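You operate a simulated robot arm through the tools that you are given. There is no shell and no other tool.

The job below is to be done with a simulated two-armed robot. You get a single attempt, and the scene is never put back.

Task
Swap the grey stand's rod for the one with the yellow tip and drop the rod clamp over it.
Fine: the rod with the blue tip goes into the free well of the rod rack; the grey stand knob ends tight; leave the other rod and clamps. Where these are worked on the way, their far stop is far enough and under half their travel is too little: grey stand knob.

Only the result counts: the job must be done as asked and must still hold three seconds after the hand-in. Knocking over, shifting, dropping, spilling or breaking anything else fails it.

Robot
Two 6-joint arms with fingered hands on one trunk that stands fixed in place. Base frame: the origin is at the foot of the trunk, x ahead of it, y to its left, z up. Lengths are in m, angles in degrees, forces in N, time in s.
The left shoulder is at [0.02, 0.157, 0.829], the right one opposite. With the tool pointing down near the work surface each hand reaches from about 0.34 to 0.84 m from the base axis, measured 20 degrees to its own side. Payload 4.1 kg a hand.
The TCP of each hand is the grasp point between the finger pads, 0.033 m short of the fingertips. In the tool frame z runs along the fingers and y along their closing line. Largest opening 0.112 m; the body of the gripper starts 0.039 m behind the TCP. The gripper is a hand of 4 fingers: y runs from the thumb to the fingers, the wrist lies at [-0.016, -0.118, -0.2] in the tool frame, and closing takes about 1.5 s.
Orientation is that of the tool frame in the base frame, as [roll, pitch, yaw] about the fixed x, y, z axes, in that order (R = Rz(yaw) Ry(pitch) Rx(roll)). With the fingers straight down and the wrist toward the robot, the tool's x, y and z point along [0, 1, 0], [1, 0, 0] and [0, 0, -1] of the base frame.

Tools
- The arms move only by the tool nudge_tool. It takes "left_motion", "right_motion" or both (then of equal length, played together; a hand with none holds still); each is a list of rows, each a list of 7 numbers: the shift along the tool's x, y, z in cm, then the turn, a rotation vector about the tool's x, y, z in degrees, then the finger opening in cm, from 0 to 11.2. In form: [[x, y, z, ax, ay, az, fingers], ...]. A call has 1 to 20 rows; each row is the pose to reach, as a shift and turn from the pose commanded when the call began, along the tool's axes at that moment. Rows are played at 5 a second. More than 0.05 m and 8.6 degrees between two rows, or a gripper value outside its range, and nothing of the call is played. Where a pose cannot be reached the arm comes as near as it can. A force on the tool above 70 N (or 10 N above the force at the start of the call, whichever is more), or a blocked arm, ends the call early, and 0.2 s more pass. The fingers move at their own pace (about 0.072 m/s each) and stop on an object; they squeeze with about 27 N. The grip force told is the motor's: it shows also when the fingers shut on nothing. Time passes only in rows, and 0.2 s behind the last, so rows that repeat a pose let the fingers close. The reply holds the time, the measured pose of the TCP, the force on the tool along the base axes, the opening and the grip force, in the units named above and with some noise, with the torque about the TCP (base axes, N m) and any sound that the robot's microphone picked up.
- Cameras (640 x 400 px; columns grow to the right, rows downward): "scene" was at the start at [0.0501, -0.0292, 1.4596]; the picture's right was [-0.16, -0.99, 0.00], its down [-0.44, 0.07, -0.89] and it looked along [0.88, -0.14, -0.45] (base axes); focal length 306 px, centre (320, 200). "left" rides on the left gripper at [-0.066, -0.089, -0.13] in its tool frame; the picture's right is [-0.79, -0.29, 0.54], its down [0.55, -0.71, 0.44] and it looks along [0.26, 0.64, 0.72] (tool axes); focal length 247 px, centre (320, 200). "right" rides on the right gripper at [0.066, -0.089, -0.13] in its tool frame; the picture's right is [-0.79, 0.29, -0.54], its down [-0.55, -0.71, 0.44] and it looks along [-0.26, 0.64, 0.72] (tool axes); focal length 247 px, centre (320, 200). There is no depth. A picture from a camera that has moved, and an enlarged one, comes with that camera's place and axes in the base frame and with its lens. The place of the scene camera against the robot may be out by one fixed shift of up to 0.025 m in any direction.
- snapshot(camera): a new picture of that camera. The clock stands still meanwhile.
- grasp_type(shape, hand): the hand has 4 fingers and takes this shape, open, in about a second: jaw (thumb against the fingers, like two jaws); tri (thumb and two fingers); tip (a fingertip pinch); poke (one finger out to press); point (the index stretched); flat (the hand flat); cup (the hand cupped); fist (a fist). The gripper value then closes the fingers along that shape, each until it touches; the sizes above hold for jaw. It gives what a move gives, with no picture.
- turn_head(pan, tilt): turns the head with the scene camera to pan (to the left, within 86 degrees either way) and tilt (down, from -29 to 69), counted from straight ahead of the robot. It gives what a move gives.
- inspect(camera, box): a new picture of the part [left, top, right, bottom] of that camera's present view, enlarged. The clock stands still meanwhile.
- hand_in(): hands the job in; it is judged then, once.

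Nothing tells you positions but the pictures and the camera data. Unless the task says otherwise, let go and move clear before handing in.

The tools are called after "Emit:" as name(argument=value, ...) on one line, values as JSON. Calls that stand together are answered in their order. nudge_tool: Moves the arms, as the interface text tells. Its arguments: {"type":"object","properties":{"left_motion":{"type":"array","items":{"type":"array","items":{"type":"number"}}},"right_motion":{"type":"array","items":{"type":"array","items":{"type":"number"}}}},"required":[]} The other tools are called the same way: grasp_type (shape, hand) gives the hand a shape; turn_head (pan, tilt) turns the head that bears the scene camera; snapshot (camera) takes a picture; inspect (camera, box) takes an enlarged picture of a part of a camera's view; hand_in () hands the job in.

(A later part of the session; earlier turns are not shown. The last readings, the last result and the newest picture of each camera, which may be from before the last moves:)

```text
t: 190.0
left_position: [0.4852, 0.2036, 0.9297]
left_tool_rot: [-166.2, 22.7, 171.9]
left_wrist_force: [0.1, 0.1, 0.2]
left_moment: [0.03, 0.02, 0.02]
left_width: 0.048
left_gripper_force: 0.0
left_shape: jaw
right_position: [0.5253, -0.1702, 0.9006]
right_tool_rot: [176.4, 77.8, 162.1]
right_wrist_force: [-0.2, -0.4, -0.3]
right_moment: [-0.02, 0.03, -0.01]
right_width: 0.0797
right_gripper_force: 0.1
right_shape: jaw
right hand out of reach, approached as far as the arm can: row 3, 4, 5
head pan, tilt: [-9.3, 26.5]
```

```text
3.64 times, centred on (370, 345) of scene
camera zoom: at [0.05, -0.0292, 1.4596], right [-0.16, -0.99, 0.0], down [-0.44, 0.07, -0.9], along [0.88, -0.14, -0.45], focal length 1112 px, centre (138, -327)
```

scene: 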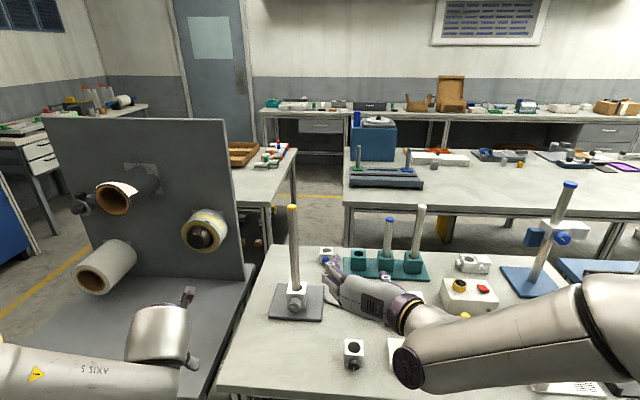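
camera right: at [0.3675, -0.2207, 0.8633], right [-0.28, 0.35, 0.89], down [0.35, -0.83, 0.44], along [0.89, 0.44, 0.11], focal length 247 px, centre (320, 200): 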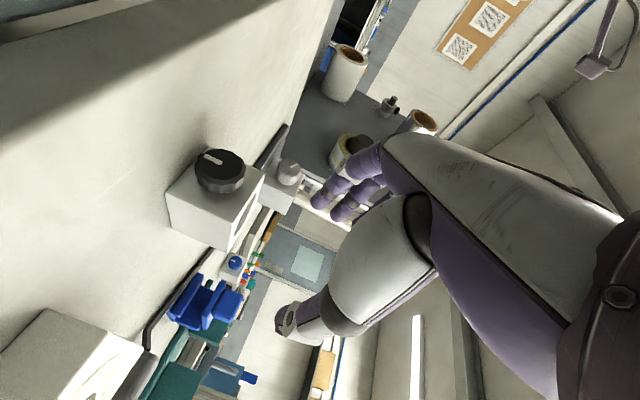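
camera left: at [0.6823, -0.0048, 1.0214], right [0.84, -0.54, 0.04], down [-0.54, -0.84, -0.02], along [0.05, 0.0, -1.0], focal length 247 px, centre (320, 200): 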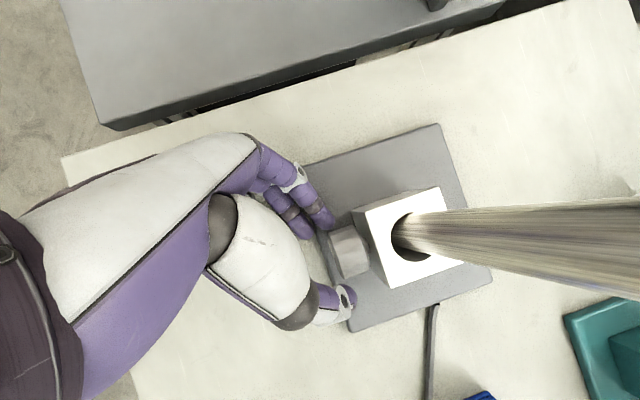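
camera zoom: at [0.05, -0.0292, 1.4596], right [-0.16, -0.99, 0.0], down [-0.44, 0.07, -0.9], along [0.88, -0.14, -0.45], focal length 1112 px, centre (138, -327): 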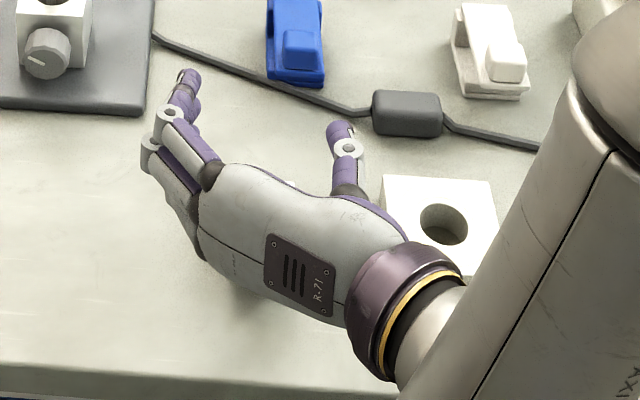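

Emit:
nudge_tool(right_motion=[[0.3, -0.1, -0.2, 0, 4, 0, 8], [0.6, -0.18, -0.39, 0, 8, 0, 8], [0.6, -0.18, -0.39, 0, 8, 0, 8]])

Emit:
snapshot(camera="right")

```text
t: 190.8
left_position: [0.4858, 0.2037, 0.9298]
left_tool_rot: [-166.2, 22.7, 172.0]
left_wrist_force: [0.0, -0.6, -0.4]
left_moment: [-0.01, 0.03, -0.02]
left_width: 0.048
left_gripper_force: 0.0
left_shape: jaw
right_position: [0.5206, -0.1711, 0.8955]
right_tool_rot: [177.7, 69.6, 163.8]
right_wrist_force: [0.4, -0.2, 0.3]
right_moment: [0.0, 0.0, 0.0]
right_width: 0.0796
right_gripper_force: 0.1
right_shape: jaw
head pan, tilt: [-9.3, 26.5]
```

```text
taken
camera right: at [0.3589, -0.2203, 0.879], right [-0.16, 0.32, 0.93], down [0.41, -0.84, 0.36], along [0.9, 0.44, 0.0], focal length 247 px, centre (320, 200)
```

right: 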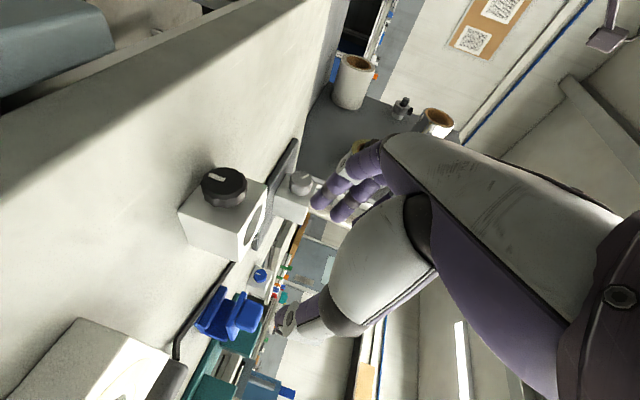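

Emit:
nudge_tool(right_motion=[[1.6, -0.02, 0.59, 0, 0, 0, 8], [3.2, -0.05, 1.19, 0, 0, 0, 8], [4.73, -0.07, 1.76, 0, 0, 0, 8], [4.73, -0.07, 1.76, 0, 0, 0, 8]])

Emit:
snapshot(camera="right")

Emit:
inspect(camera="scene", box=[290, 290, 450, 400])

```text
t: 191.8
left_position: [0.4848, 0.2024, 0.9294]
left_tool_rot: [-166.2, 22.8, 171.9]
left_wrist_force: [-0.1, 0.6, 0.5]
left_moment: [-0.02, 0.0, 0.01]
left_width: 0.0479
left_gripper_force: 0.0
left_shape: jaw
right_position: [0.5211, -0.1703, 0.8444]
right_tool_rot: [177.4, 69.8, 163.4]
right_wrist_force: [-0.3, 1.4, -0.3]
right_moment: [0.01, 0.01, -0.05]
right_width: 0.0795
right_gripper_force: 0.1
right_shape: jaw
head pan, tilt: [-9.3, 26.5]
```

```text
taken
camera right: at [0.3596, -0.2206, 0.8278], right [-0.16, 0.32, 0.93], down [0.41, -0.84, 0.36], along [0.9, 0.44, 0.0], focal length 247 px, centre (320, 200)
```

right: 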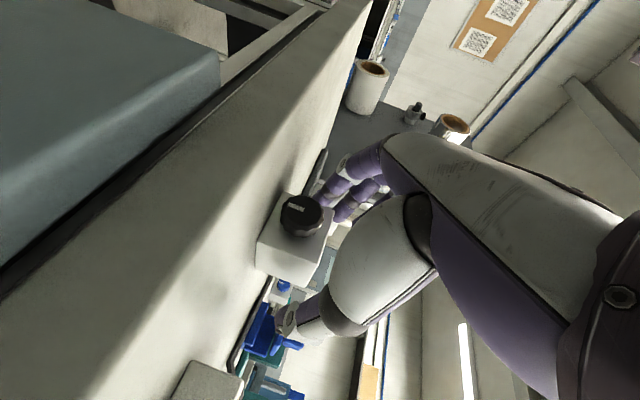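

```text
3.64 times, centred on (370, 345) of scene
camera zoom: at [0.0501, -0.0292, 1.4596], right [-0.16, -0.99, 0.0], down [-0.44, 0.07, -0.9], along [0.88, -0.14, -0.45], focal length 1112 px, centre (138, -327)
```

zoom: 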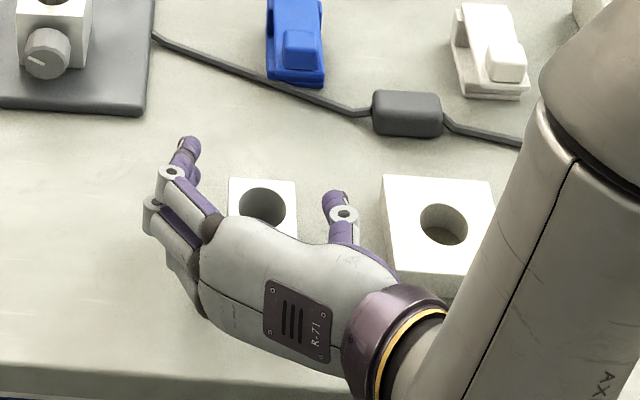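

Emit:
nudge_tool(right_motion=[[0.25, 0, 0.09, 0, 0, 0, 8], [0.5, 0, 0.18, 0, 0, 0, 8], [0.7, 0, 0.25, 0, 0, 0, 8], [0.7, 0, 0.25, 0, 0, 0, 8]])

Emit:
inspect(camera="right", box=[220, 130, 420, 360])

```text
t: 192.8
left_position: [0.4851, 0.2036, 0.9291]
left_tool_rot: [-166.3, 22.7, 171.9]
left_wrist_force: [0.3, 0.2, -0.3]
left_moment: [-0.01, 0.03, 0.0]
left_width: 0.0476
left_gripper_force: 0.1
left_shape: jaw
right_position: [0.5205, -0.1698, 0.8368]
right_tool_rot: [177.9, 69.8, 163.7]
right_wrist_force: [0.9, 0.5, -0.3]
right_moment: [-0.02, -0.02, 0.0]
right_width: 0.0798
right_gripper_force: 0.1
right_shape: jaw
head pan, tilt: [-9.3, 26.5]
```

```text
1.74 times, centred on (320, 245) of right
camera zoom: at [0.3591, -0.2198, 0.8206], right [-0.16, 0.32, 0.93], down [0.41, -0.84, 0.36], along [0.9, 0.44, 0.0], focal length 430 px, centre (320, 122)
```

zoom: 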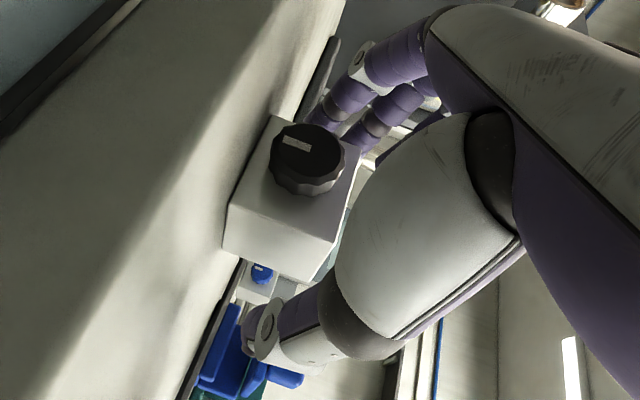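

Emit:
nudge_tool(right_motion=[[0, 0, 0, 0, 0, 0, 6.5], [0, 0, 0, 0, 0, 0, 5.5], [0, 0, 0, 0, 0, 0, 4.5], [0, 0, 0, 0, 0, 0, 3.5], [0, 0, 0, 0, 0, 0, 2.5], [0, 0, 0, 0, 0, 0, 1.5], [0, 0, 0, 0, 0, 0, 1], [0, 0, 0, 0, 0, 0, 0.5]])

Emit:
inspect(camera="right", box=[220, 130, 420, 360])

Emit:
inspect(camera="scene", box=[290, 290, 450, 400])

```text
t: 194.6
left_position: [0.4857, 0.2033, 0.9297]
left_tool_rot: [-166.2, 22.7, 171.9]
left_wrist_force: [0.1, -0.2, 0.0]
left_moment: [-0.01, 0.0, 0.0]
left_width: 0.0478
left_gripper_force: 0.1
left_shape: jaw
right_position: [0.5214, -0.1703, 0.8382]
right_tool_rot: [177.8, 69.8, 163.9]
right_wrist_force: [0.7, -0.2, 0.5]
right_moment: [-0.01, -0.02, 0.03]
right_width: 0.0392
right_gripper_force: 27.0
right_shape: jaw
head pan, tilt: [-9.3, 26.5]
```

```text
1.74 times, centred on (320, 245) of right
camera zoom: at [0.3592, -0.2198, 0.8207], right [-0.16, 0.32, 0.93], down [0.41, -0.84, 0.36], along [0.9, 0.44, 0.0], focal length 430 px, centre (320, 122)
```

zoom: 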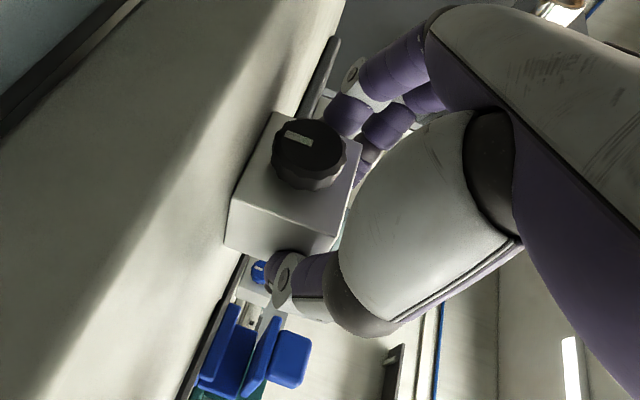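

```text
3.64 times, centred on (370, 345) of scene
camera zoom: at [0.0501, -0.0292, 1.4596], right [-0.16, -0.99, 0.0], down [-0.44, 0.07, -0.89], along [0.88, -0.14, -0.45], focal length 1112 px, centre (138, -327)
```

zoom: 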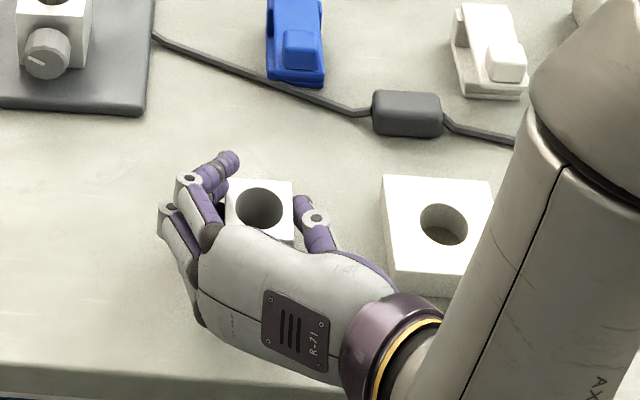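

Emit:
nudge_tool(right_motion=[[-0.6, 0, -0.22, 0, 0, 0, 0], [-1.2, 0.02, -0.45, 0, 0, 0, 0], [-1.9, 0.03, -0.7, 0, 0, 0, 0], [-2.8, 0.04, -1.05, 0, 0, 0, 0], [-2.8, 0.04, -1.05, 0, 0, 0, 0]])

Emit:
inspect(camera="right", box=[220, 130, 420, 360])

Emit:
inspect(camera="scene", box=[290, 290, 450, 400])

```text
t: 195.8
left_position: [0.4859, 0.2034, 0.9286]
left_tool_rot: [-166.3, 22.6, 171.9]
left_wrist_force: [0.2, 0.0, -0.1]
left_moment: [-0.01, 0.02, 0.0]
left_width: 0.0478
left_gripper_force: 0.1
left_shape: jaw
right_position: [0.5205, -0.1705, 0.8684]
right_tool_rot: [177.8, 69.8, 163.7]
right_wrist_force: [-0.8, 0.6, -0.7]
right_moment: [0.02, 0.02, -0.02]
right_width: 0.0391
right_gripper_force: 26.9
right_shape: jaw
head pan, tilt: [-9.3, 26.5]
```

```text
1.74 times, centred on (320, 245) of right
camera zoom: at [0.3591, -0.2201, 0.8514], right [-0.16, 0.32, 0.93], down [0.41, -0.84, 0.36], along [0.9, 0.44, 0.0], focal length 430 px, centre (320, 122)
```

zoom: 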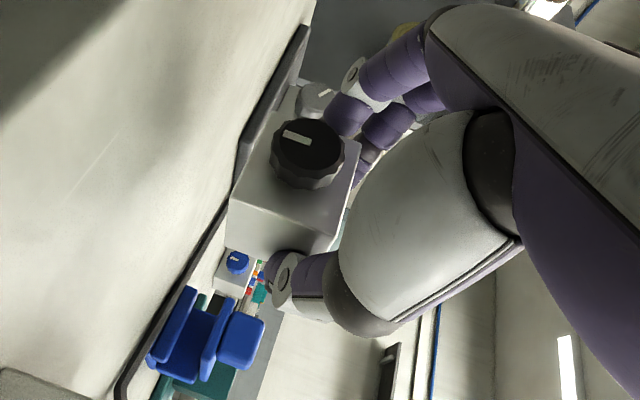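

```text
3.64 times, centred on (370, 345) of scene
camera zoom: at [0.0502, -0.0292, 1.4596], right [-0.16, -0.99, 0.0], down [-0.44, 0.07, -0.89], along [0.88, -0.14, -0.45], focal length 1112 px, centre (138, -327)
```

zoom: 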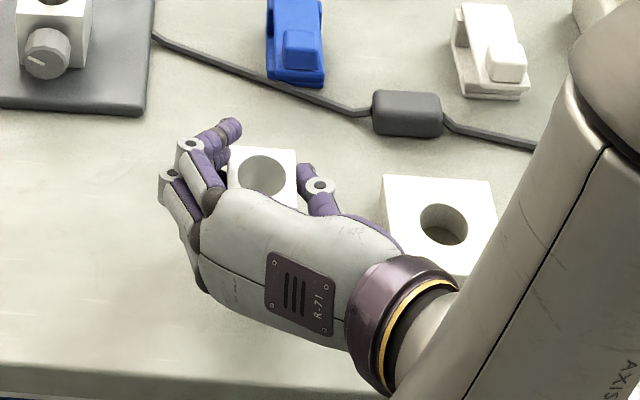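

The clamp is held firmly. I raise it and carry it toward the rod, staying above the tip's height before getting near.

Emit:
nudge_tool(right_motion=[[-4, 1.5, -0.4, 0, 0, 0, 0], [-8, 3, -0.8, 0, 0, 0, 0], [-12, 4.6, -1.2, 0, 0, 0, 0], [-16, 6.1, -1.6, 0, 0, 0, 0], [-20, 7.6, -2, 0, 0, 0, 0], [-23.7, 9.1, -2.4, 0, 0, 0, 0], [-26.3, 11.3, -1.7, 0, 0, 0, 0], [-28.8, 13.4, -1, 0, 0, 0, 0], [-31.3, 15.5, -0.3, 0, 0, 0, 0], [-31.3, 15.5, -0.3, 0, 0, 0, 0]])

Emit:
snapshot(camera="right")

Emit:
snapshot(camera="scene")

```text
t: 198.0
left_position: [0.4853, 0.2033, 0.9297]
left_tool_rot: [-166.2, 22.8, 172.0]
left_wrist_force: [-1.0, 0.0, 0.2]
left_moment: [0.0, 0.0, -0.04]
left_width: 0.0483
left_gripper_force: 0.1
left_shape: jaw
right_position: [0.6411, -0.051, 1.1316]
right_tool_rot: [176.2, 70.5, 162.1]
right_wrist_force: [0.9, -0.2, -1.9]
right_moment: [0.02, 0.01, 0.01]
right_width: 0.0389
right_gripper_force: 26.9
right_shape: jaw
right hand out of reach, approached as far as the arm can: row 8, 9, 10
head pan, tilt: [-9.3, 26.5]
```

```text
taken
camera right: at [0.4798, -0.1013, 1.1119], right [-0.17, 0.32, 0.93], down [0.4, -0.84, 0.36], along [0.9, 0.43, 0.02], focal length 247 px, centre (320, 200)
```

right: 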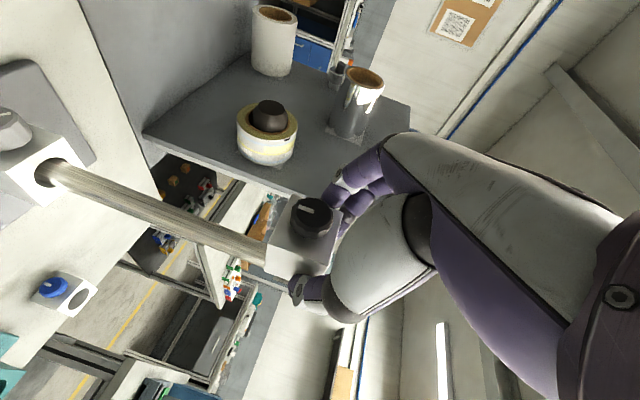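

```text
taken
```

scene: 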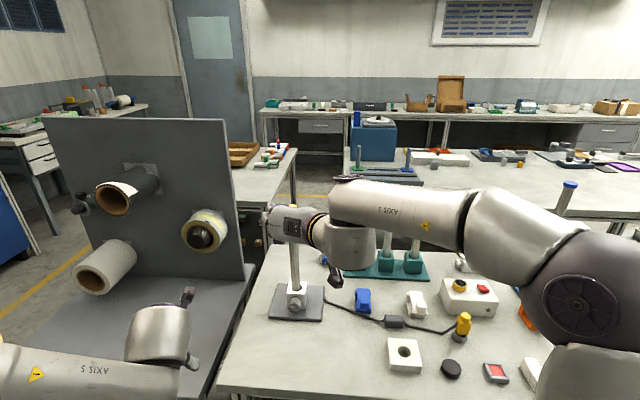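

The arm flags a limit this high and near. I try swinging to the right where it has more freedom, then extend forward at height.

Emit:
nudge_tool(right_motion=[[-1, -3.6, 0.6, 0, 0, 0, 0], [-2.1, -7.2, 1.2, 0, 0, 0, 0], [-3.1, -10.8, 1.8, 0, 0, 0, 0], [-4.17, -14.37, 2.44, 0, 0, 0, 0], [-4.17, -14.37, 2.44, 0, 0, 0, 0]])

Emit:
snapshot(camera="scene")

```text
t: 199.2
left_position: [0.4857, 0.202, 0.929]
left_tool_rot: [-166.1, 22.8, 172.0]
left_wrist_force: [0.3, 0.1, -0.4]
left_moment: [0.01, 0.0, -0.03]
left_width: 0.048
left_gripper_force: 0.1
left_shape: jaw
right_position: [0.6433, -0.2043, 1.1602]
right_tool_rot: [177.6, 69.7, 163.6]
right_wrist_force: [-0.1, -0.1, -0.8]
right_moment: [-0.02, 0.01, -0.02]
right_width: 0.0385
right_gripper_force: 27.2
right_shape: jaw
right hand out of reach, approached as far as the arm can: row 1, 2
head pan, tilt: [-9.3, 26.5]
```

```text
taken
```

scene: 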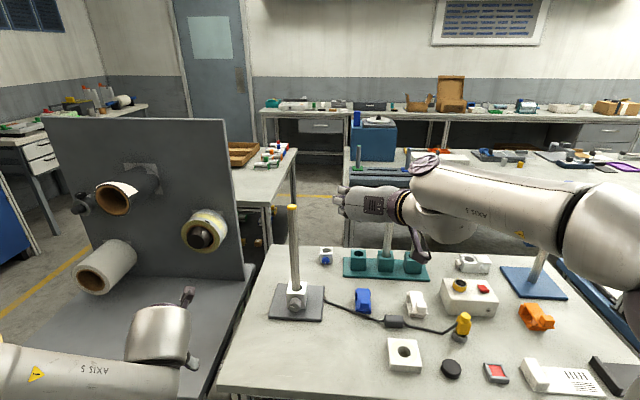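

Emit:
nudge_tool(right_motion=[[-1.4, 0.9, 3.4, 0, 0, 0, 0], [-2.7, 1.8, 6.9, 0, 0, 0, 0], [-4.1, 2.77, 10.28, 0, 0, 0, 0], [-4.1, 2.77, 10.28, 0, 0, 0, 0]])

Emit:
snapshot(camera="right")

```text
t: 200.2
left_position: [0.4857, 0.2024, 0.9296]
left_tool_rot: [-166.2, 22.7, 171.9]
left_wrist_force: [0.3, 0.2, 0.3]
left_moment: [-0.03, -0.03, -0.03]
left_width: 0.0479
left_gripper_force: 0.0
left_shape: jaw
right_position: [0.758, -0.2015, 1.1641]
right_tool_rot: [177.4, 69.8, 163.4]
right_wrist_force: [-0.1, 0.4, -1.2]
right_moment: [0.0, -0.01, 0.03]
right_width: 0.0387
right_gripper_force: 26.6
right_shape: jaw
head pan, tilt: [-9.3, 26.5]
```

```text
taken
camera right: at [0.5957, -0.2528, 1.1462], right [-0.16, 0.32, 0.93], down [0.41, -0.84, 0.36], along [0.9, 0.44, 0.0], focal length 247 px, centre (320, 200)
```

right: 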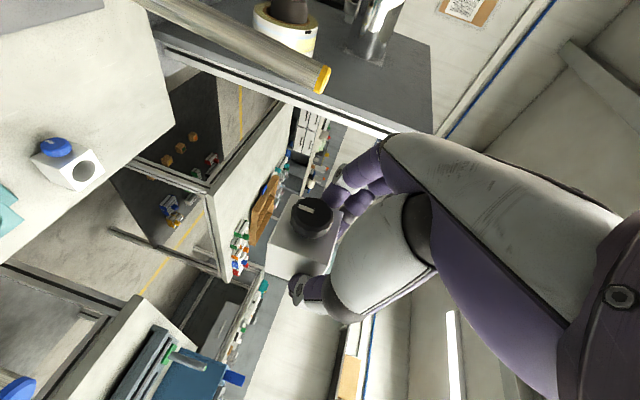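

Emit:
inspect(camera="right", box=[240, 20, 400, 140])

Emit:
inspect(camera="scene", box=[250, 150, 410, 270])

```text
3.33 times, centred on (320, 80) of right
camera zoom: at [0.5957, -0.2528, 1.1462], right [-0.16, 0.32, 0.93], down [0.41, -0.84, 0.36], along [0.9, 0.44, 0.0], focal length 823 px, centre (320, 600)
```

zoom: 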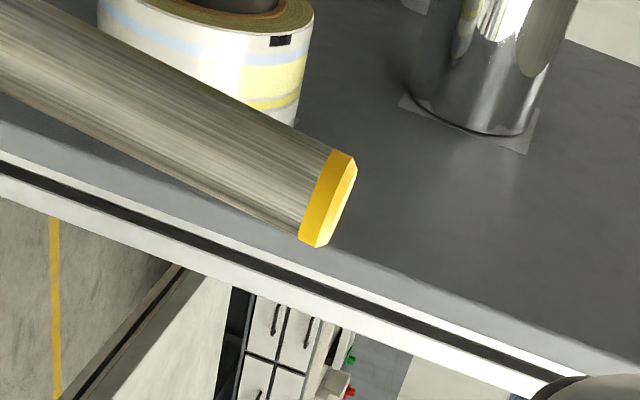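

```text
3.33 times, centred on (330, 210) of scene
camera zoom: at [0.05, -0.0292, 1.4596], right [-0.16, -0.99, 0.0], down [-0.44, 0.07, -0.9], along [0.88, -0.14, -0.45], focal length 1019 px, centre (287, 167)
```

zoom: 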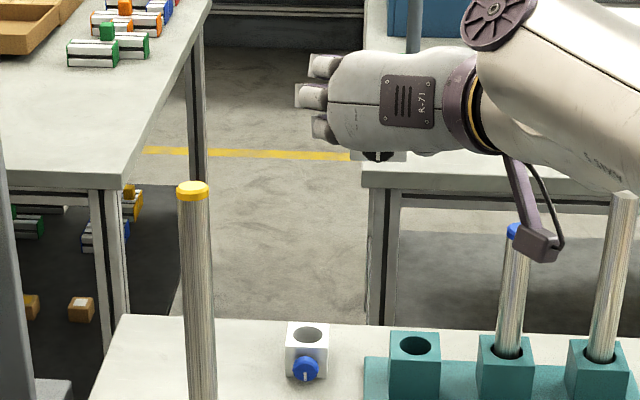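

Emit:
inspect(camera="right", box=[230, 150, 390, 320])

```text
2.35 times, centred on (310, 235) of right
camera zoom: at [0.5957, -0.2528, 1.1462], right [-0.16, 0.32, 0.93], down [0.41, -0.84, 0.36], along [0.9, 0.44, 0.0], focal length 581 px, centre (344, 118)
```

zoom: 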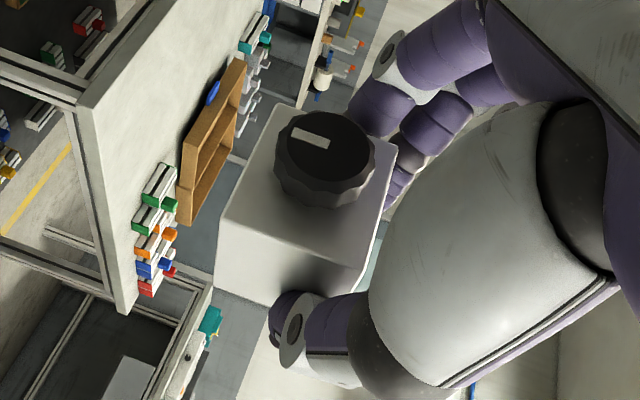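

The clamp's pose relative to the hand matches within 2–3 mm. I now move left until the clamp's bore is above the rod's tip (about 1.5 cm clear).

Emit:
nudge_tool(right_motion=[[0.3, 2.8, -0.8, 0, 0, 0, 0], [0.6, 5.6, -1.7, 0, 0, 0, 0], [1.0, 8.4, -2.5, 0, 0, 0, 0], [1.3, 11.2, -3.4, 0, 0, 0, 0], [1.67, 13.97, -4.2, 0, 0, 0, 0], [1.67, 13.97, -4.2, 0, 0, 0, 0]])

Emit:
snapshot(camera="right")

Emit:
inspect(camera="scene", box=[240, 160, 360, 260])

```text
t: 201.6
left_position: [0.4853, 0.203, 0.9287]
left_tool_rot: [-166.2, 22.7, 171.8]
left_wrist_force: [1.2, -0.3, 0.2]
left_moment: [0.02, 0.01, 0.02]
left_width: 0.0481
left_gripper_force: 0.0
left_shape: jaw
right_position: [0.7501, -0.0934, 1.1733]
right_tool_rot: [178.9, 69.1, 164.8]
right_wrist_force: [0.1, 0.8, -1.2]
right_moment: [0.03, 0.03, -0.01]
right_width: 0.0387
right_gripper_force: 26.9
right_shape: jaw
right hand out of reach, approached as far as the arm can: row 4, 5, 6
head pan, tilt: [-9.3, 26.5]
```

```text
taken
camera right: at [0.5874, -0.143, 1.1584], right [-0.15, 0.33, 0.93], down [0.41, -0.84, 0.36], along [0.9, 0.44, -0.01], focal length 247 px, centre (320, 200)
```

right: 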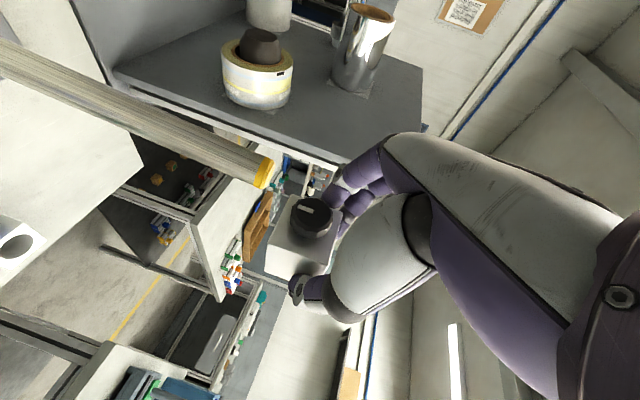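

```text
4.00 times, centred on (300, 210) of scene
camera zoom: at [0.0502, -0.0292, 1.4596], right [-0.16, -0.99, 0.0], down [-0.44, 0.07, -0.89], along [0.88, -0.14, -0.45], focal length 1223 px, centre (400, 160)
```

zoom: 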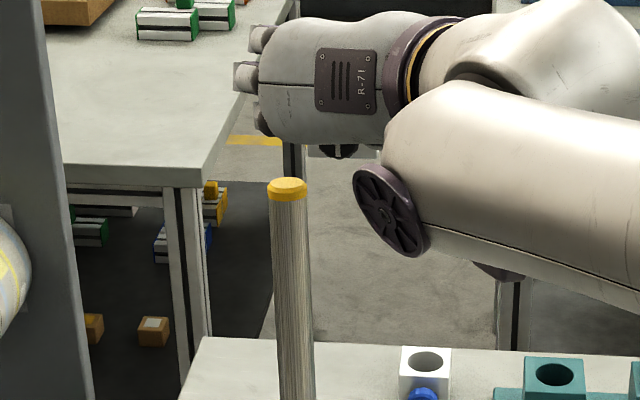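

It stops 4 cm short on the left. Rotating the hand a few degrees to the left should free the wrist, since the clamp's yaw doesn't matter. I try that.

Emit:
nudge_tool(right_motion=[[0.0, 0.0, 0, -3.7, 0, -1.4, 0], [0, 0, 0, -7.5, 0.06, -2.9, 0], [0.3, 0.9, -0.2, -9.3, 0.07, -3.6, 0], [0.6, 1.7, -0.35, -9.3, 0.07, -3.6, 0], [0.9, 2.6, -0.55, -9.3, 0.07, -3.6, 0], [1.16, 3.47, -0.72, -9.3, 0.07, -3.6, 0], [1.16, 3.47, -0.72, -9.3, 0.07, -3.6, 0]])

Emit:
snapshot(camera="right")

Emit:
inspect(camera="scene", box=[240, 160, 360, 260])

```text
t: 203.2
left_position: [0.4861, 0.2025, 0.9284]
left_tool_rot: [-166.2, 22.7, 172.1]
left_wrist_force: [0.2, 0.3, 0.2]
left_moment: [0.02, 0.0, -0.03]
left_width: 0.0477
left_gripper_force: 0.1
left_shape: jaw
right_position: [0.7487, -0.0576, 1.1641]
right_tool_rot: [178.0, 69.8, 173.9]
right_wrist_force: [-0.4, -0.1, -0.6]
right_moment: [-0.03, 0.03, 0.01]
right_width: 0.0387
right_gripper_force: 26.7
right_shape: jaw
right hand out of reach, approached as far as the arm can: row 1, 2
head pan, tilt: [-9.3, 26.5]
```

```text
taken
camera right: at [0.5979, -0.1349, 1.1479], right [-0.21, 0.29, 0.93], down [0.55, -0.76, 0.36], along [0.81, 0.58, 0.0], focal length 247 px, centre (320, 200)
```

right: 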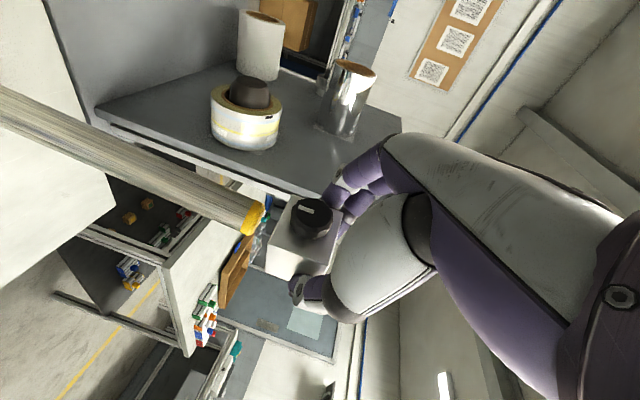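

```text
4.00 times, centred on (300, 210) of scene
camera zoom: at [0.0501, -0.0292, 1.4596], right [-0.16, -0.99, 0.0], down [-0.44, 0.07, -0.89], along [0.88, -0.14, -0.45], focal length 1223 px, centre (400, 160)
```

zoom: 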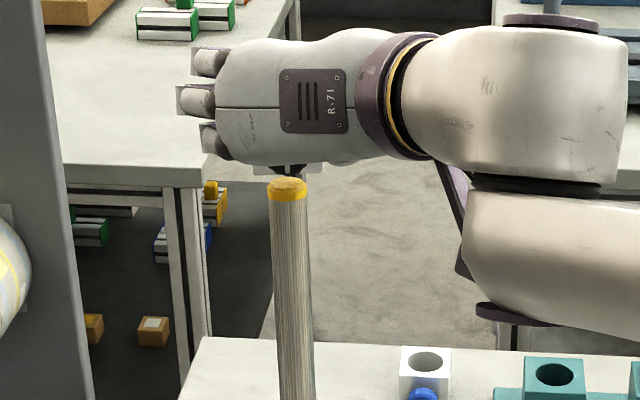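

Emit:
inspect(camera="right", box=[200, 160, 360, 310])

Emit:
inspect(camera="scene", box=[270, 185, 320, 225])

```text
2.67 times, centred on (280, 235) of right
camera zoom: at [0.5979, -0.1349, 1.1479], right [-0.21, 0.29, 0.93], down [0.55, -0.76, 0.36], along [0.81, 0.58, 0.0], focal length 659 px, centre (427, 107)
```

zoom: 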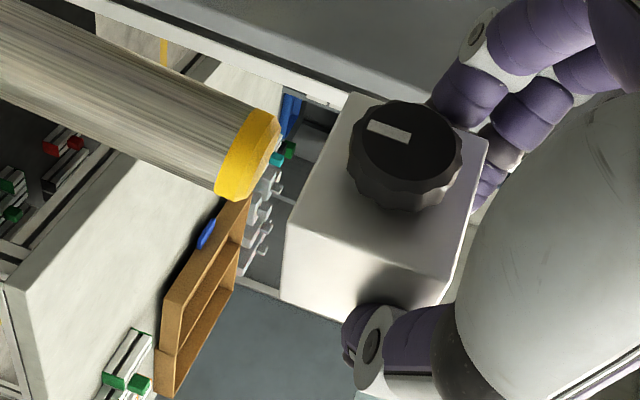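

```text
10.00 times, centred on (295, 205) of scene
camera zoom: at [0.0501, -0.0292, 1.4596], right [-0.16, -0.99, 0.0], down [-0.44, 0.07, -0.89], along [0.88, -0.14, -0.45], focal length 3058 px, centre (570, 150)
```

zoom: 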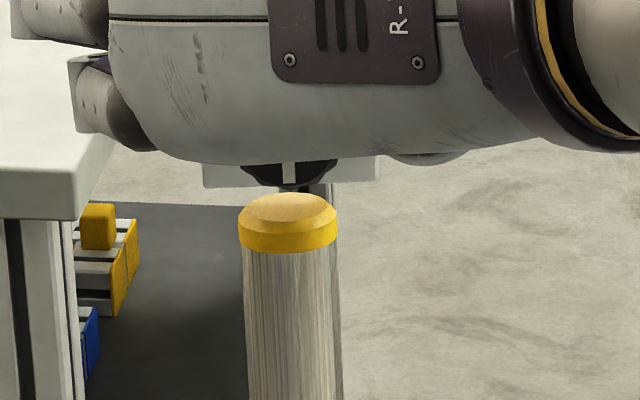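

Combining both views, the tip is about 8 mm nearer the robot than the bore's axis and 14 mm below it. I correct and lower 1 cm.

Emit:
nudge_tool(right_motion=[[0.27, 0, -0.75, 0, 0, 0, 0], [0.7, -0.01, -0.6, 0, 0, 0, 0], [1.21, -0.02, -0.4, 0, 0, 0, 0], [1.21, -0.02, -0.4, 0, 0, 0, 0]])

Emit:
inspect(camera="right", box=[200, 160, 360, 310])

Emit:
inspect(camera="scene", box=[270, 185, 320, 225])

```text
t: 204.2
left_position: [0.4849, 0.2029, 0.9289]
left_tool_rot: [-166.2, 22.7, 172.0]
left_wrist_force: [-0.2, 0.7, 0.0]
left_moment: [0.02, -0.03, -0.01]
left_width: 0.0479
left_gripper_force: 0.0
left_shape: jaw
right_position: [0.7403, -0.0559, 1.1541]
right_tool_rot: [178.1, 69.8, 174.0]
right_wrist_force: [1.1, -0.6, -1.0]
right_moment: [-0.02, 0.04, 0.05]
right_width: 0.039
right_gripper_force: 27.3
right_shape: jaw
head pan, tilt: [-9.3, 26.5]
```

```text
2.67 times, centred on (280, 235) of right
camera zoom: at [0.5898, -0.1343, 1.1376], right [-0.21, 0.29, 0.93], down [0.55, -0.76, 0.36], along [0.81, 0.59, 0.0], focal length 659 px, centre (427, 107)
```

zoom: 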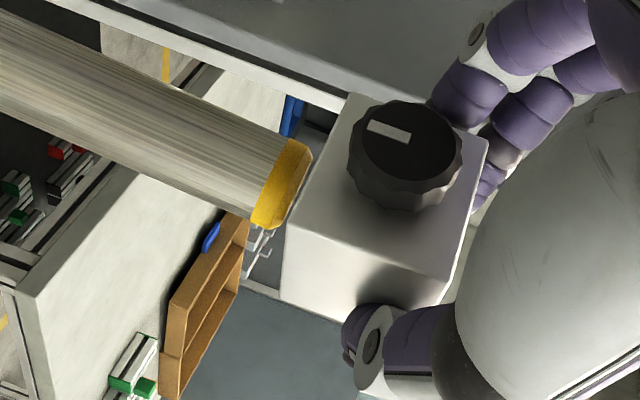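

```text
10.00 times, centred on (295, 205) of scene
camera zoom: at [0.0501, -0.0292, 1.4596], right [-0.16, -0.99, 0.0], down [-0.44, 0.07, -0.89], along [0.88, -0.14, -0.45], focal length 3058 px, centre (570, 150)
```

zoom: 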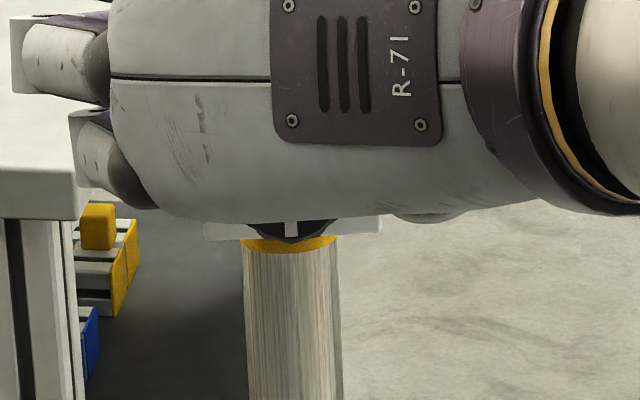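

Aligned within about 1 mm, tip 4 mm below the bore. I lower along the rod's lean in small steps, watching forces.

Emit:
nudge_tool(right_motion=[[0.4, 0, 0.09, 0, 0, 0, 0], [0.8, 0, 0.19, 0, 0, 0, 0], [1.18, 0, 0.28, 0, 0, 0, 0], [1.18, 0, 0.28, 0, 0, 0, 0]])

Emit:
inspect(camera="right", box=[200, 160, 360, 310])

Emit:
inspect(camera="scene", box=[270, 185, 320, 225])

```text
t: 205.2
left_position: [0.4855, 0.2031, 0.9298]
left_tool_rot: [-166.2, 22.7, 171.9]
left_wrist_force: [0.2, 0.1, -0.9]
left_moment: [-0.02, -0.01, -0.02]
left_width: 0.0477
left_gripper_force: 0.1
left_shape: jaw
right_position: [0.7393, -0.0564, 1.1411]
right_tool_rot: [178.4, 69.8, 174.3]
right_wrist_force: [0.7, -0.4, -1.3]
right_moment: [0.03, -0.01, 0.01]
right_width: 0.0387
right_gripper_force: 27.0
right_shape: jaw
head pan, tilt: [-9.3, 26.5]
```

```text
2.67 times, centred on (280, 235) of right
camera zoom: at [0.5893, -0.1338, 1.1255], right [-0.21, 0.29, 0.93], down [0.55, -0.76, 0.36], along [0.81, 0.59, 0.0], focal length 659 px, centre (427, 107)
```

zoom: 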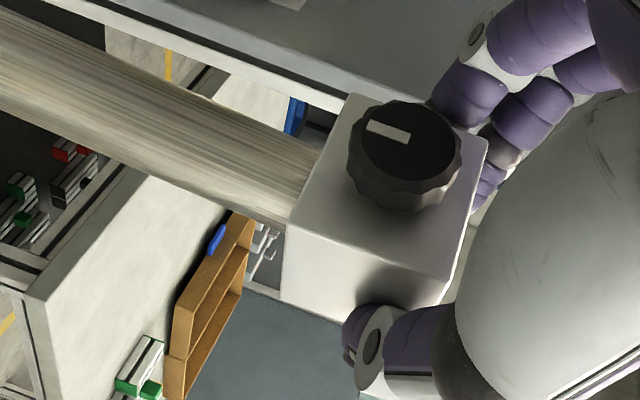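

```text
10.00 times, centred on (295, 205) of scene
camera zoom: at [0.0501, -0.0292, 1.4596], right [-0.16, -0.99, 0.0], down [-0.44, 0.07, -0.89], along [0.88, -0.14, -0.45], focal length 3058 px, centre (570, 150)
```

zoom: 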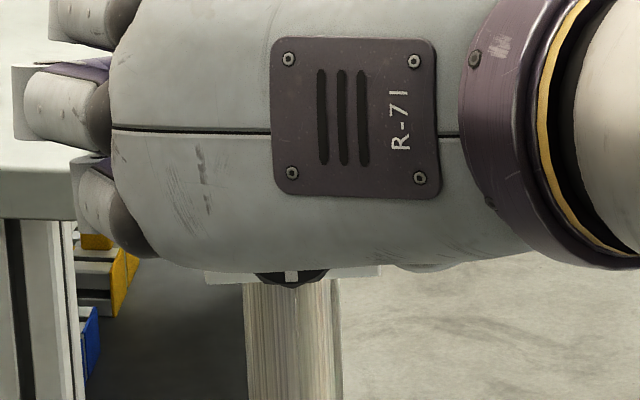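

Emit:
nudge_tool(right_motion=[[0.5, -0.02, 0.12, 0, 0, 0, 0], [1.0, -0.03, 0.24, 0, 0, 0, 0], [1.5, -0.05, 0.36, 0, 0, 0, 0], [2.0, -0.07, 0.48, 0, 0, 0, 0], [2.45, -0.08, 0.59, 0, 0, 0, 0], [2.45, -0.08, 0.59, 0, 0, 0, 0]])

Emit:
snapshot(camera="right")

Emit:
inspect(camera="scene", box=[250, 170, 350, 250])

```text
t: 206.6
left_position: [0.4852, 0.2027, 0.9294]
left_tool_rot: [-166.2, 22.7, 172.0]
left_wrist_force: [0.5, -0.4, 0.4]
left_moment: [-0.01, -0.02, 0.01]
left_width: 0.0481
left_gripper_force: 0.0
left_shape: jaw
right_position: [0.7368, -0.0568, 1.1166]
right_tool_rot: [178.3, 69.8, 174.3]
right_wrist_force: [-0.1, -0.1, -1.6]
right_moment: [0.01, -0.02, -0.01]
right_width: 0.0387
right_gripper_force: 27.0
right_shape: jaw
head pan, tilt: [-9.3, 26.5]
```

```text
taken
camera right: at [0.586, -0.1353, 1.0996], right [-0.21, 0.29, 0.93], down [0.55, -0.76, 0.36], along [0.81, 0.59, 0.0], focal length 247 px, centre (320, 200)
```

right: 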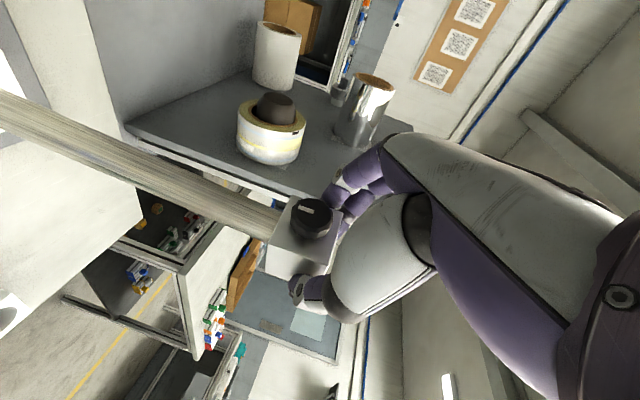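

```text
5.00 times, centred on (300, 210) of scene
camera zoom: at [0.0501, -0.0292, 1.4596], right [-0.16, -0.99, 0.0], down [-0.44, 0.07, -0.89], along [0.88, -0.14, -0.45], focal length 1529 px, centre (420, 150)
```

zoom: 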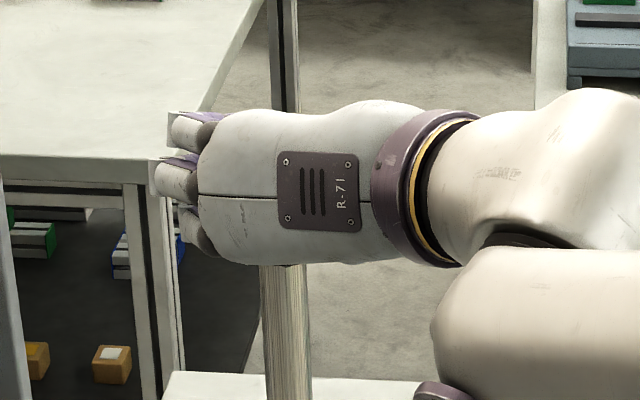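

Emit:
nudge_tool(right_motion=[[0.6, -0.02, 0.14, 0, 0, 0, 0], [1.2, -0.04, 0.28, 0, 0, 0, 0], [1.8, -0.06, 0.43, 0, 0, 0, 0], [2.4, -0.08, 0.57, 0, 0, 0, 0], [2.94, -0.1, 0.71, 0, 0, 0, 0], [2.94, -0.1, 0.71, 0, 0, 0, 0]])

Emit:
snapshot(camera="right")

Emit:
inspect(camera="scene", box=[250, 170, 350, 250])

```text
t: 208.0
left_position: [0.4851, 0.2028, 0.9293]
left_tool_rot: [-166.1, 22.7, 172.0]
left_wrist_force: [0.5, 0.6, 0.4]
left_moment: [-0.02, 0.05, 0.01]
left_width: 0.0481
left_gripper_force: 0.1
left_shape: jaw
right_position: [0.7334, -0.0589, 1.0881]
right_tool_rot: [178.1, 69.8, 174.0]
right_wrist_force: [-1.1, 0.8, -1.1]
right_moment: [0.03, 0.01, 0.01]
right_width: 0.0388
right_gripper_force: 27.0
right_shape: jaw
head pan, tilt: [-9.3, 26.5]
```

```text
taken
camera right: at [0.5826, -0.1358, 1.0711], right [-0.21, 0.29, 0.93], down [0.55, -0.76, 0.36], along [0.81, 0.58, 0.0], focal length 247 px, centre (320, 200)
```

right: 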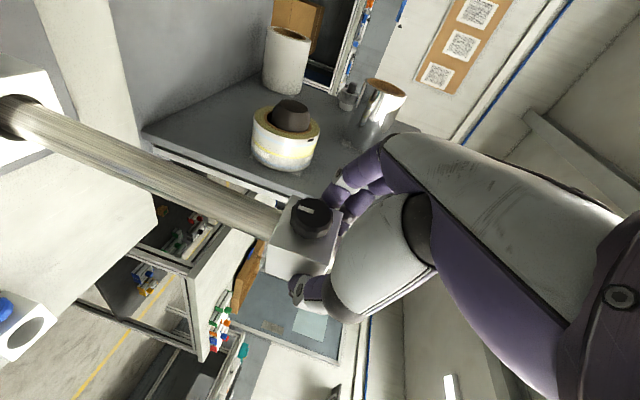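

```text
5.00 times, centred on (300, 210) of scene
camera zoom: at [0.0501, -0.0292, 1.4596], right [-0.16, -0.99, 0.0], down [-0.44, 0.07, -0.89], along [0.88, -0.14, -0.45], focal length 1529 px, centre (420, 150)
```

zoom: 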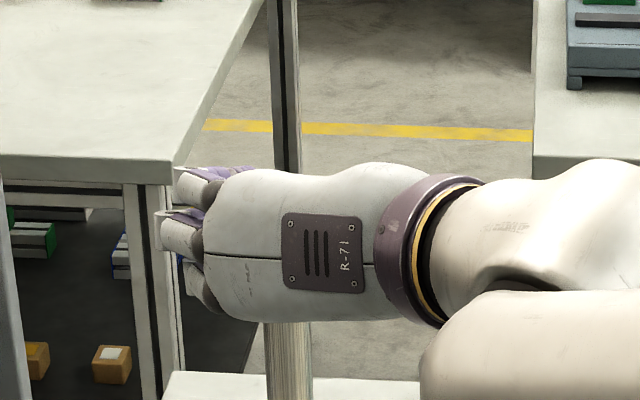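

Emit:
nudge_tool(right_motion=[[0.8, -0.02, 0.19, 0, 0, 0, 0], [1.6, -0.05, 0.38, 0, 0, 0, 0], [2.4, -0.07, 0.57, 0, 0, 0, 0], [3.2, -0.1, 0.76, 0, 0, 0, 0], [3.91, -0.12, 0.95, 0, 0, 0, 0], [3.91, -0.12, 0.95, 0, 0, 0, 0]])

Emit:
snapshot(camera="right")

Emit:
inspect(camera="scene", box=[250, 180, 350, 270])

```text
t: 209.4
left_position: [0.4847, 0.2031, 0.9287]
left_tool_rot: [-166.2, 22.7, 171.9]
left_wrist_force: [0.1, -0.1, 0.3]
left_moment: [0.0, 0.03, 0.0]
left_width: 0.0479
left_gripper_force: 0.1
left_shape: jaw
right_position: [0.7282, -0.0595, 1.0472]
right_tool_rot: [178.2, 69.8, 174.0]
right_wrist_force: [-0.3, -1.0, -1.1]
right_moment: [0.0, -0.01, -0.02]
right_width: 0.0389
right_gripper_force: 27.2
right_shape: jaw
head pan, tilt: [-9.3, 26.5]
```

```text
taken
camera right: at [0.5781, -0.1363, 1.0307], right [-0.21, 0.29, 0.93], down [0.55, -0.76, 0.36], along [0.81, 0.58, 0.0], focal length 247 px, centre (320, 200)
```

right: 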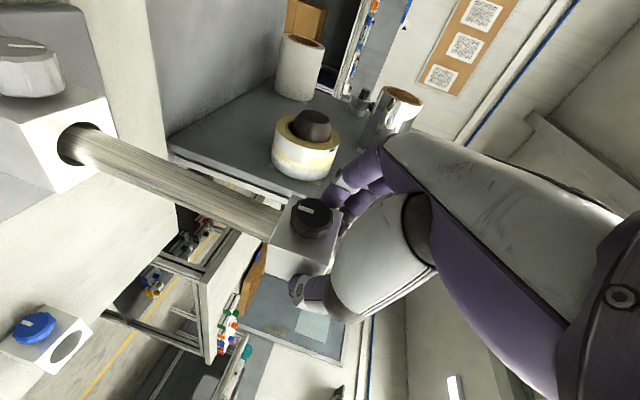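

```text
4.44 times, centred on (300, 225) of scene
camera zoom: at [0.0501, -0.0292, 1.4596], right [-0.16, -0.99, 0.0], down [-0.44, 0.07, -0.89], along [0.88, -0.14, -0.45], focal length 1359 px, centre (409, 89)
```

zoom: 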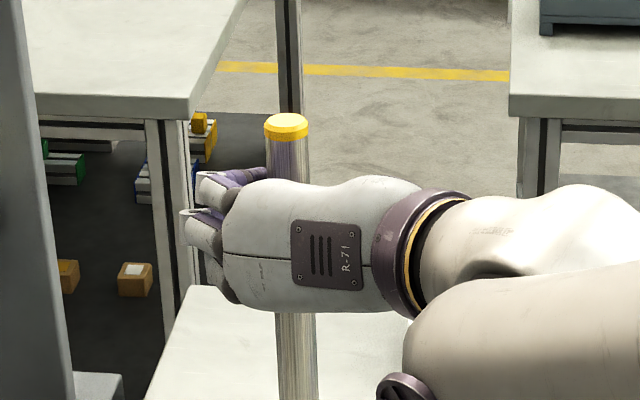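

The rod's tip now shows above the hand, so the clamp is threaded on the rod with no side force. I keep lowering it along the rod toward the block.

Emit:
nudge_tool(right_motion=[[1.5, -0.05, 0.37, 0, 0, 0, 0], [3.1, -0.11, 0.75, 0, 0, 0, 0], [4.6, -0.16, 1.12, 0, 0, 0, 0], [6.1, -0.22, 1.5, 0, 0, 0, 0], [7.7, -0.27, 1.87, 0, 0, 0, 0], [7.7, -0.27, 1.87, 0, 0, 0, 0]])

Emit:
snapshot(camera="right")

Emit:
inspect(camera="scene", box=[250, 190, 350, 310])

```text
t: 210.8
left_position: [0.4862, 0.204, 0.9291]
left_tool_rot: [-166.2, 22.7, 171.9]
left_wrist_force: [-0.3, -0.3, 0.2]
left_moment: [-0.02, -0.02, 0.01]
left_width: 0.0481
left_gripper_force: 0.0
left_shape: jaw
right_position: [0.7183, -0.0592, 0.9672]
right_tool_rot: [178.2, 69.8, 174.1]
right_wrist_force: [0.4, -0.4, -1.3]
right_moment: [-0.01, 0.02, 0.0]
right_width: 0.0385
right_gripper_force: 27.1
right_shape: jaw
head pan, tilt: [-9.3, 26.5]
```

```text
taken
camera right: at [0.5681, -0.1373, 0.9513], right [-0.21, 0.29, 0.93], down [0.55, -0.76, 0.36], along [0.81, 0.59, 0.0], focal length 247 px, centre (320, 200)
```

right: 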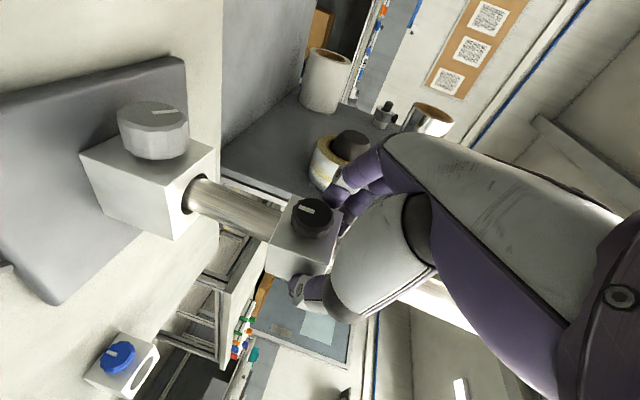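

```text
3.33 times, centred on (300, 250) of scene
camera zoom: at [0.0501, -0.0292, 1.4596], right [-0.16, -0.99, 0.0], down [-0.44, 0.07, -0.89], along [0.88, -0.14, -0.45], focal length 1019 px, centre (387, 33)
```

zoom: 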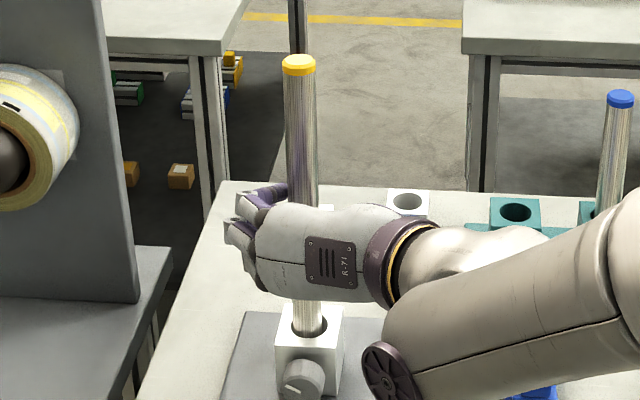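

Emit:
nudge_tool(right_motion=[[0.9, -0.03, 0.22, 0, 0, 0, 0], [1.8, -0.06, 0.44, 0, 0, 0, 0], [2.7, -0.09, 0.65, 0, 0, 0, 0], [3.42, -0.12, 0.83, 0, 0, 0, 0], [3.42, -0.12, 0.83, 0, 0, 0, 0]])

Emit:
snapshot(camera="right")

Emit:
inspect(camera="scene", box=[250, 190, 350, 310])

```text
t: 212.0
left_position: [0.486, 0.2025, 0.9288]
left_tool_rot: [-166.2, 22.7, 171.9]
left_wrist_force: [0.3, -0.4, 0.1]
left_moment: [-0.01, -0.01, 0.0]
left_width: 0.0478
left_gripper_force: 0.1
left_shape: jaw
right_position: [0.7151, -0.061, 0.9333]
right_tool_rot: [178.4, 69.7, 174.3]
right_wrist_force: [-0.3, 1.7, -1.8]
right_moment: [0.05, 0.01, 0.02]
right_width: 0.0388
right_gripper_force: 26.8
right_shape: jaw
head pan, tilt: [-9.3, 26.5]
```

```text
taken
camera right: at [0.5647, -0.1373, 0.9163], right [-0.21, 0.29, 0.93], down [0.55, -0.76, 0.36], along [0.81, 0.59, 0.0], focal length 247 px, centre (320, 200)
```

right: 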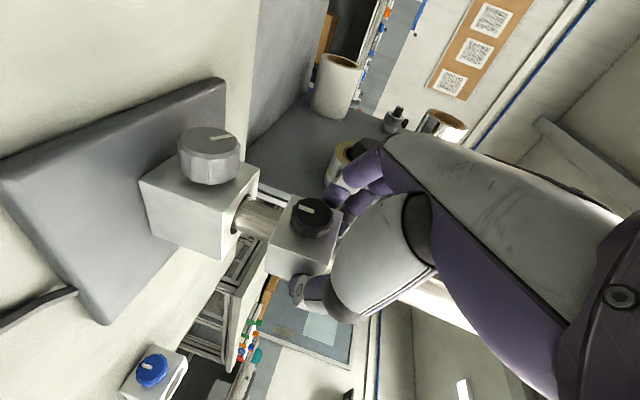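

```text
3.33 times, centred on (300, 250) of scene
camera zoom: at [0.0501, -0.0292, 1.4596], right [-0.16, -0.99, 0.0], down [-0.44, 0.07, -0.89], along [0.88, -0.14, -0.45], focal length 1019 px, centre (387, 33)
```

zoom: 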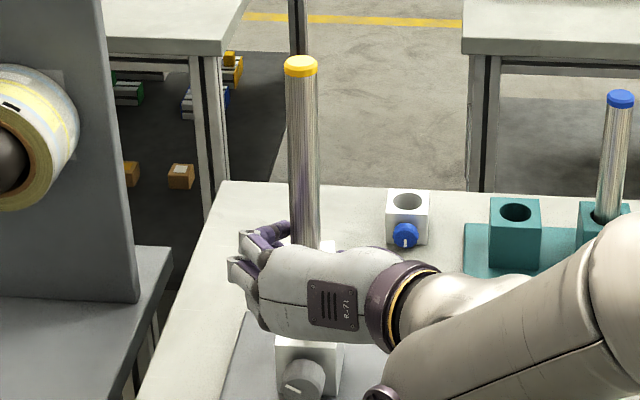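

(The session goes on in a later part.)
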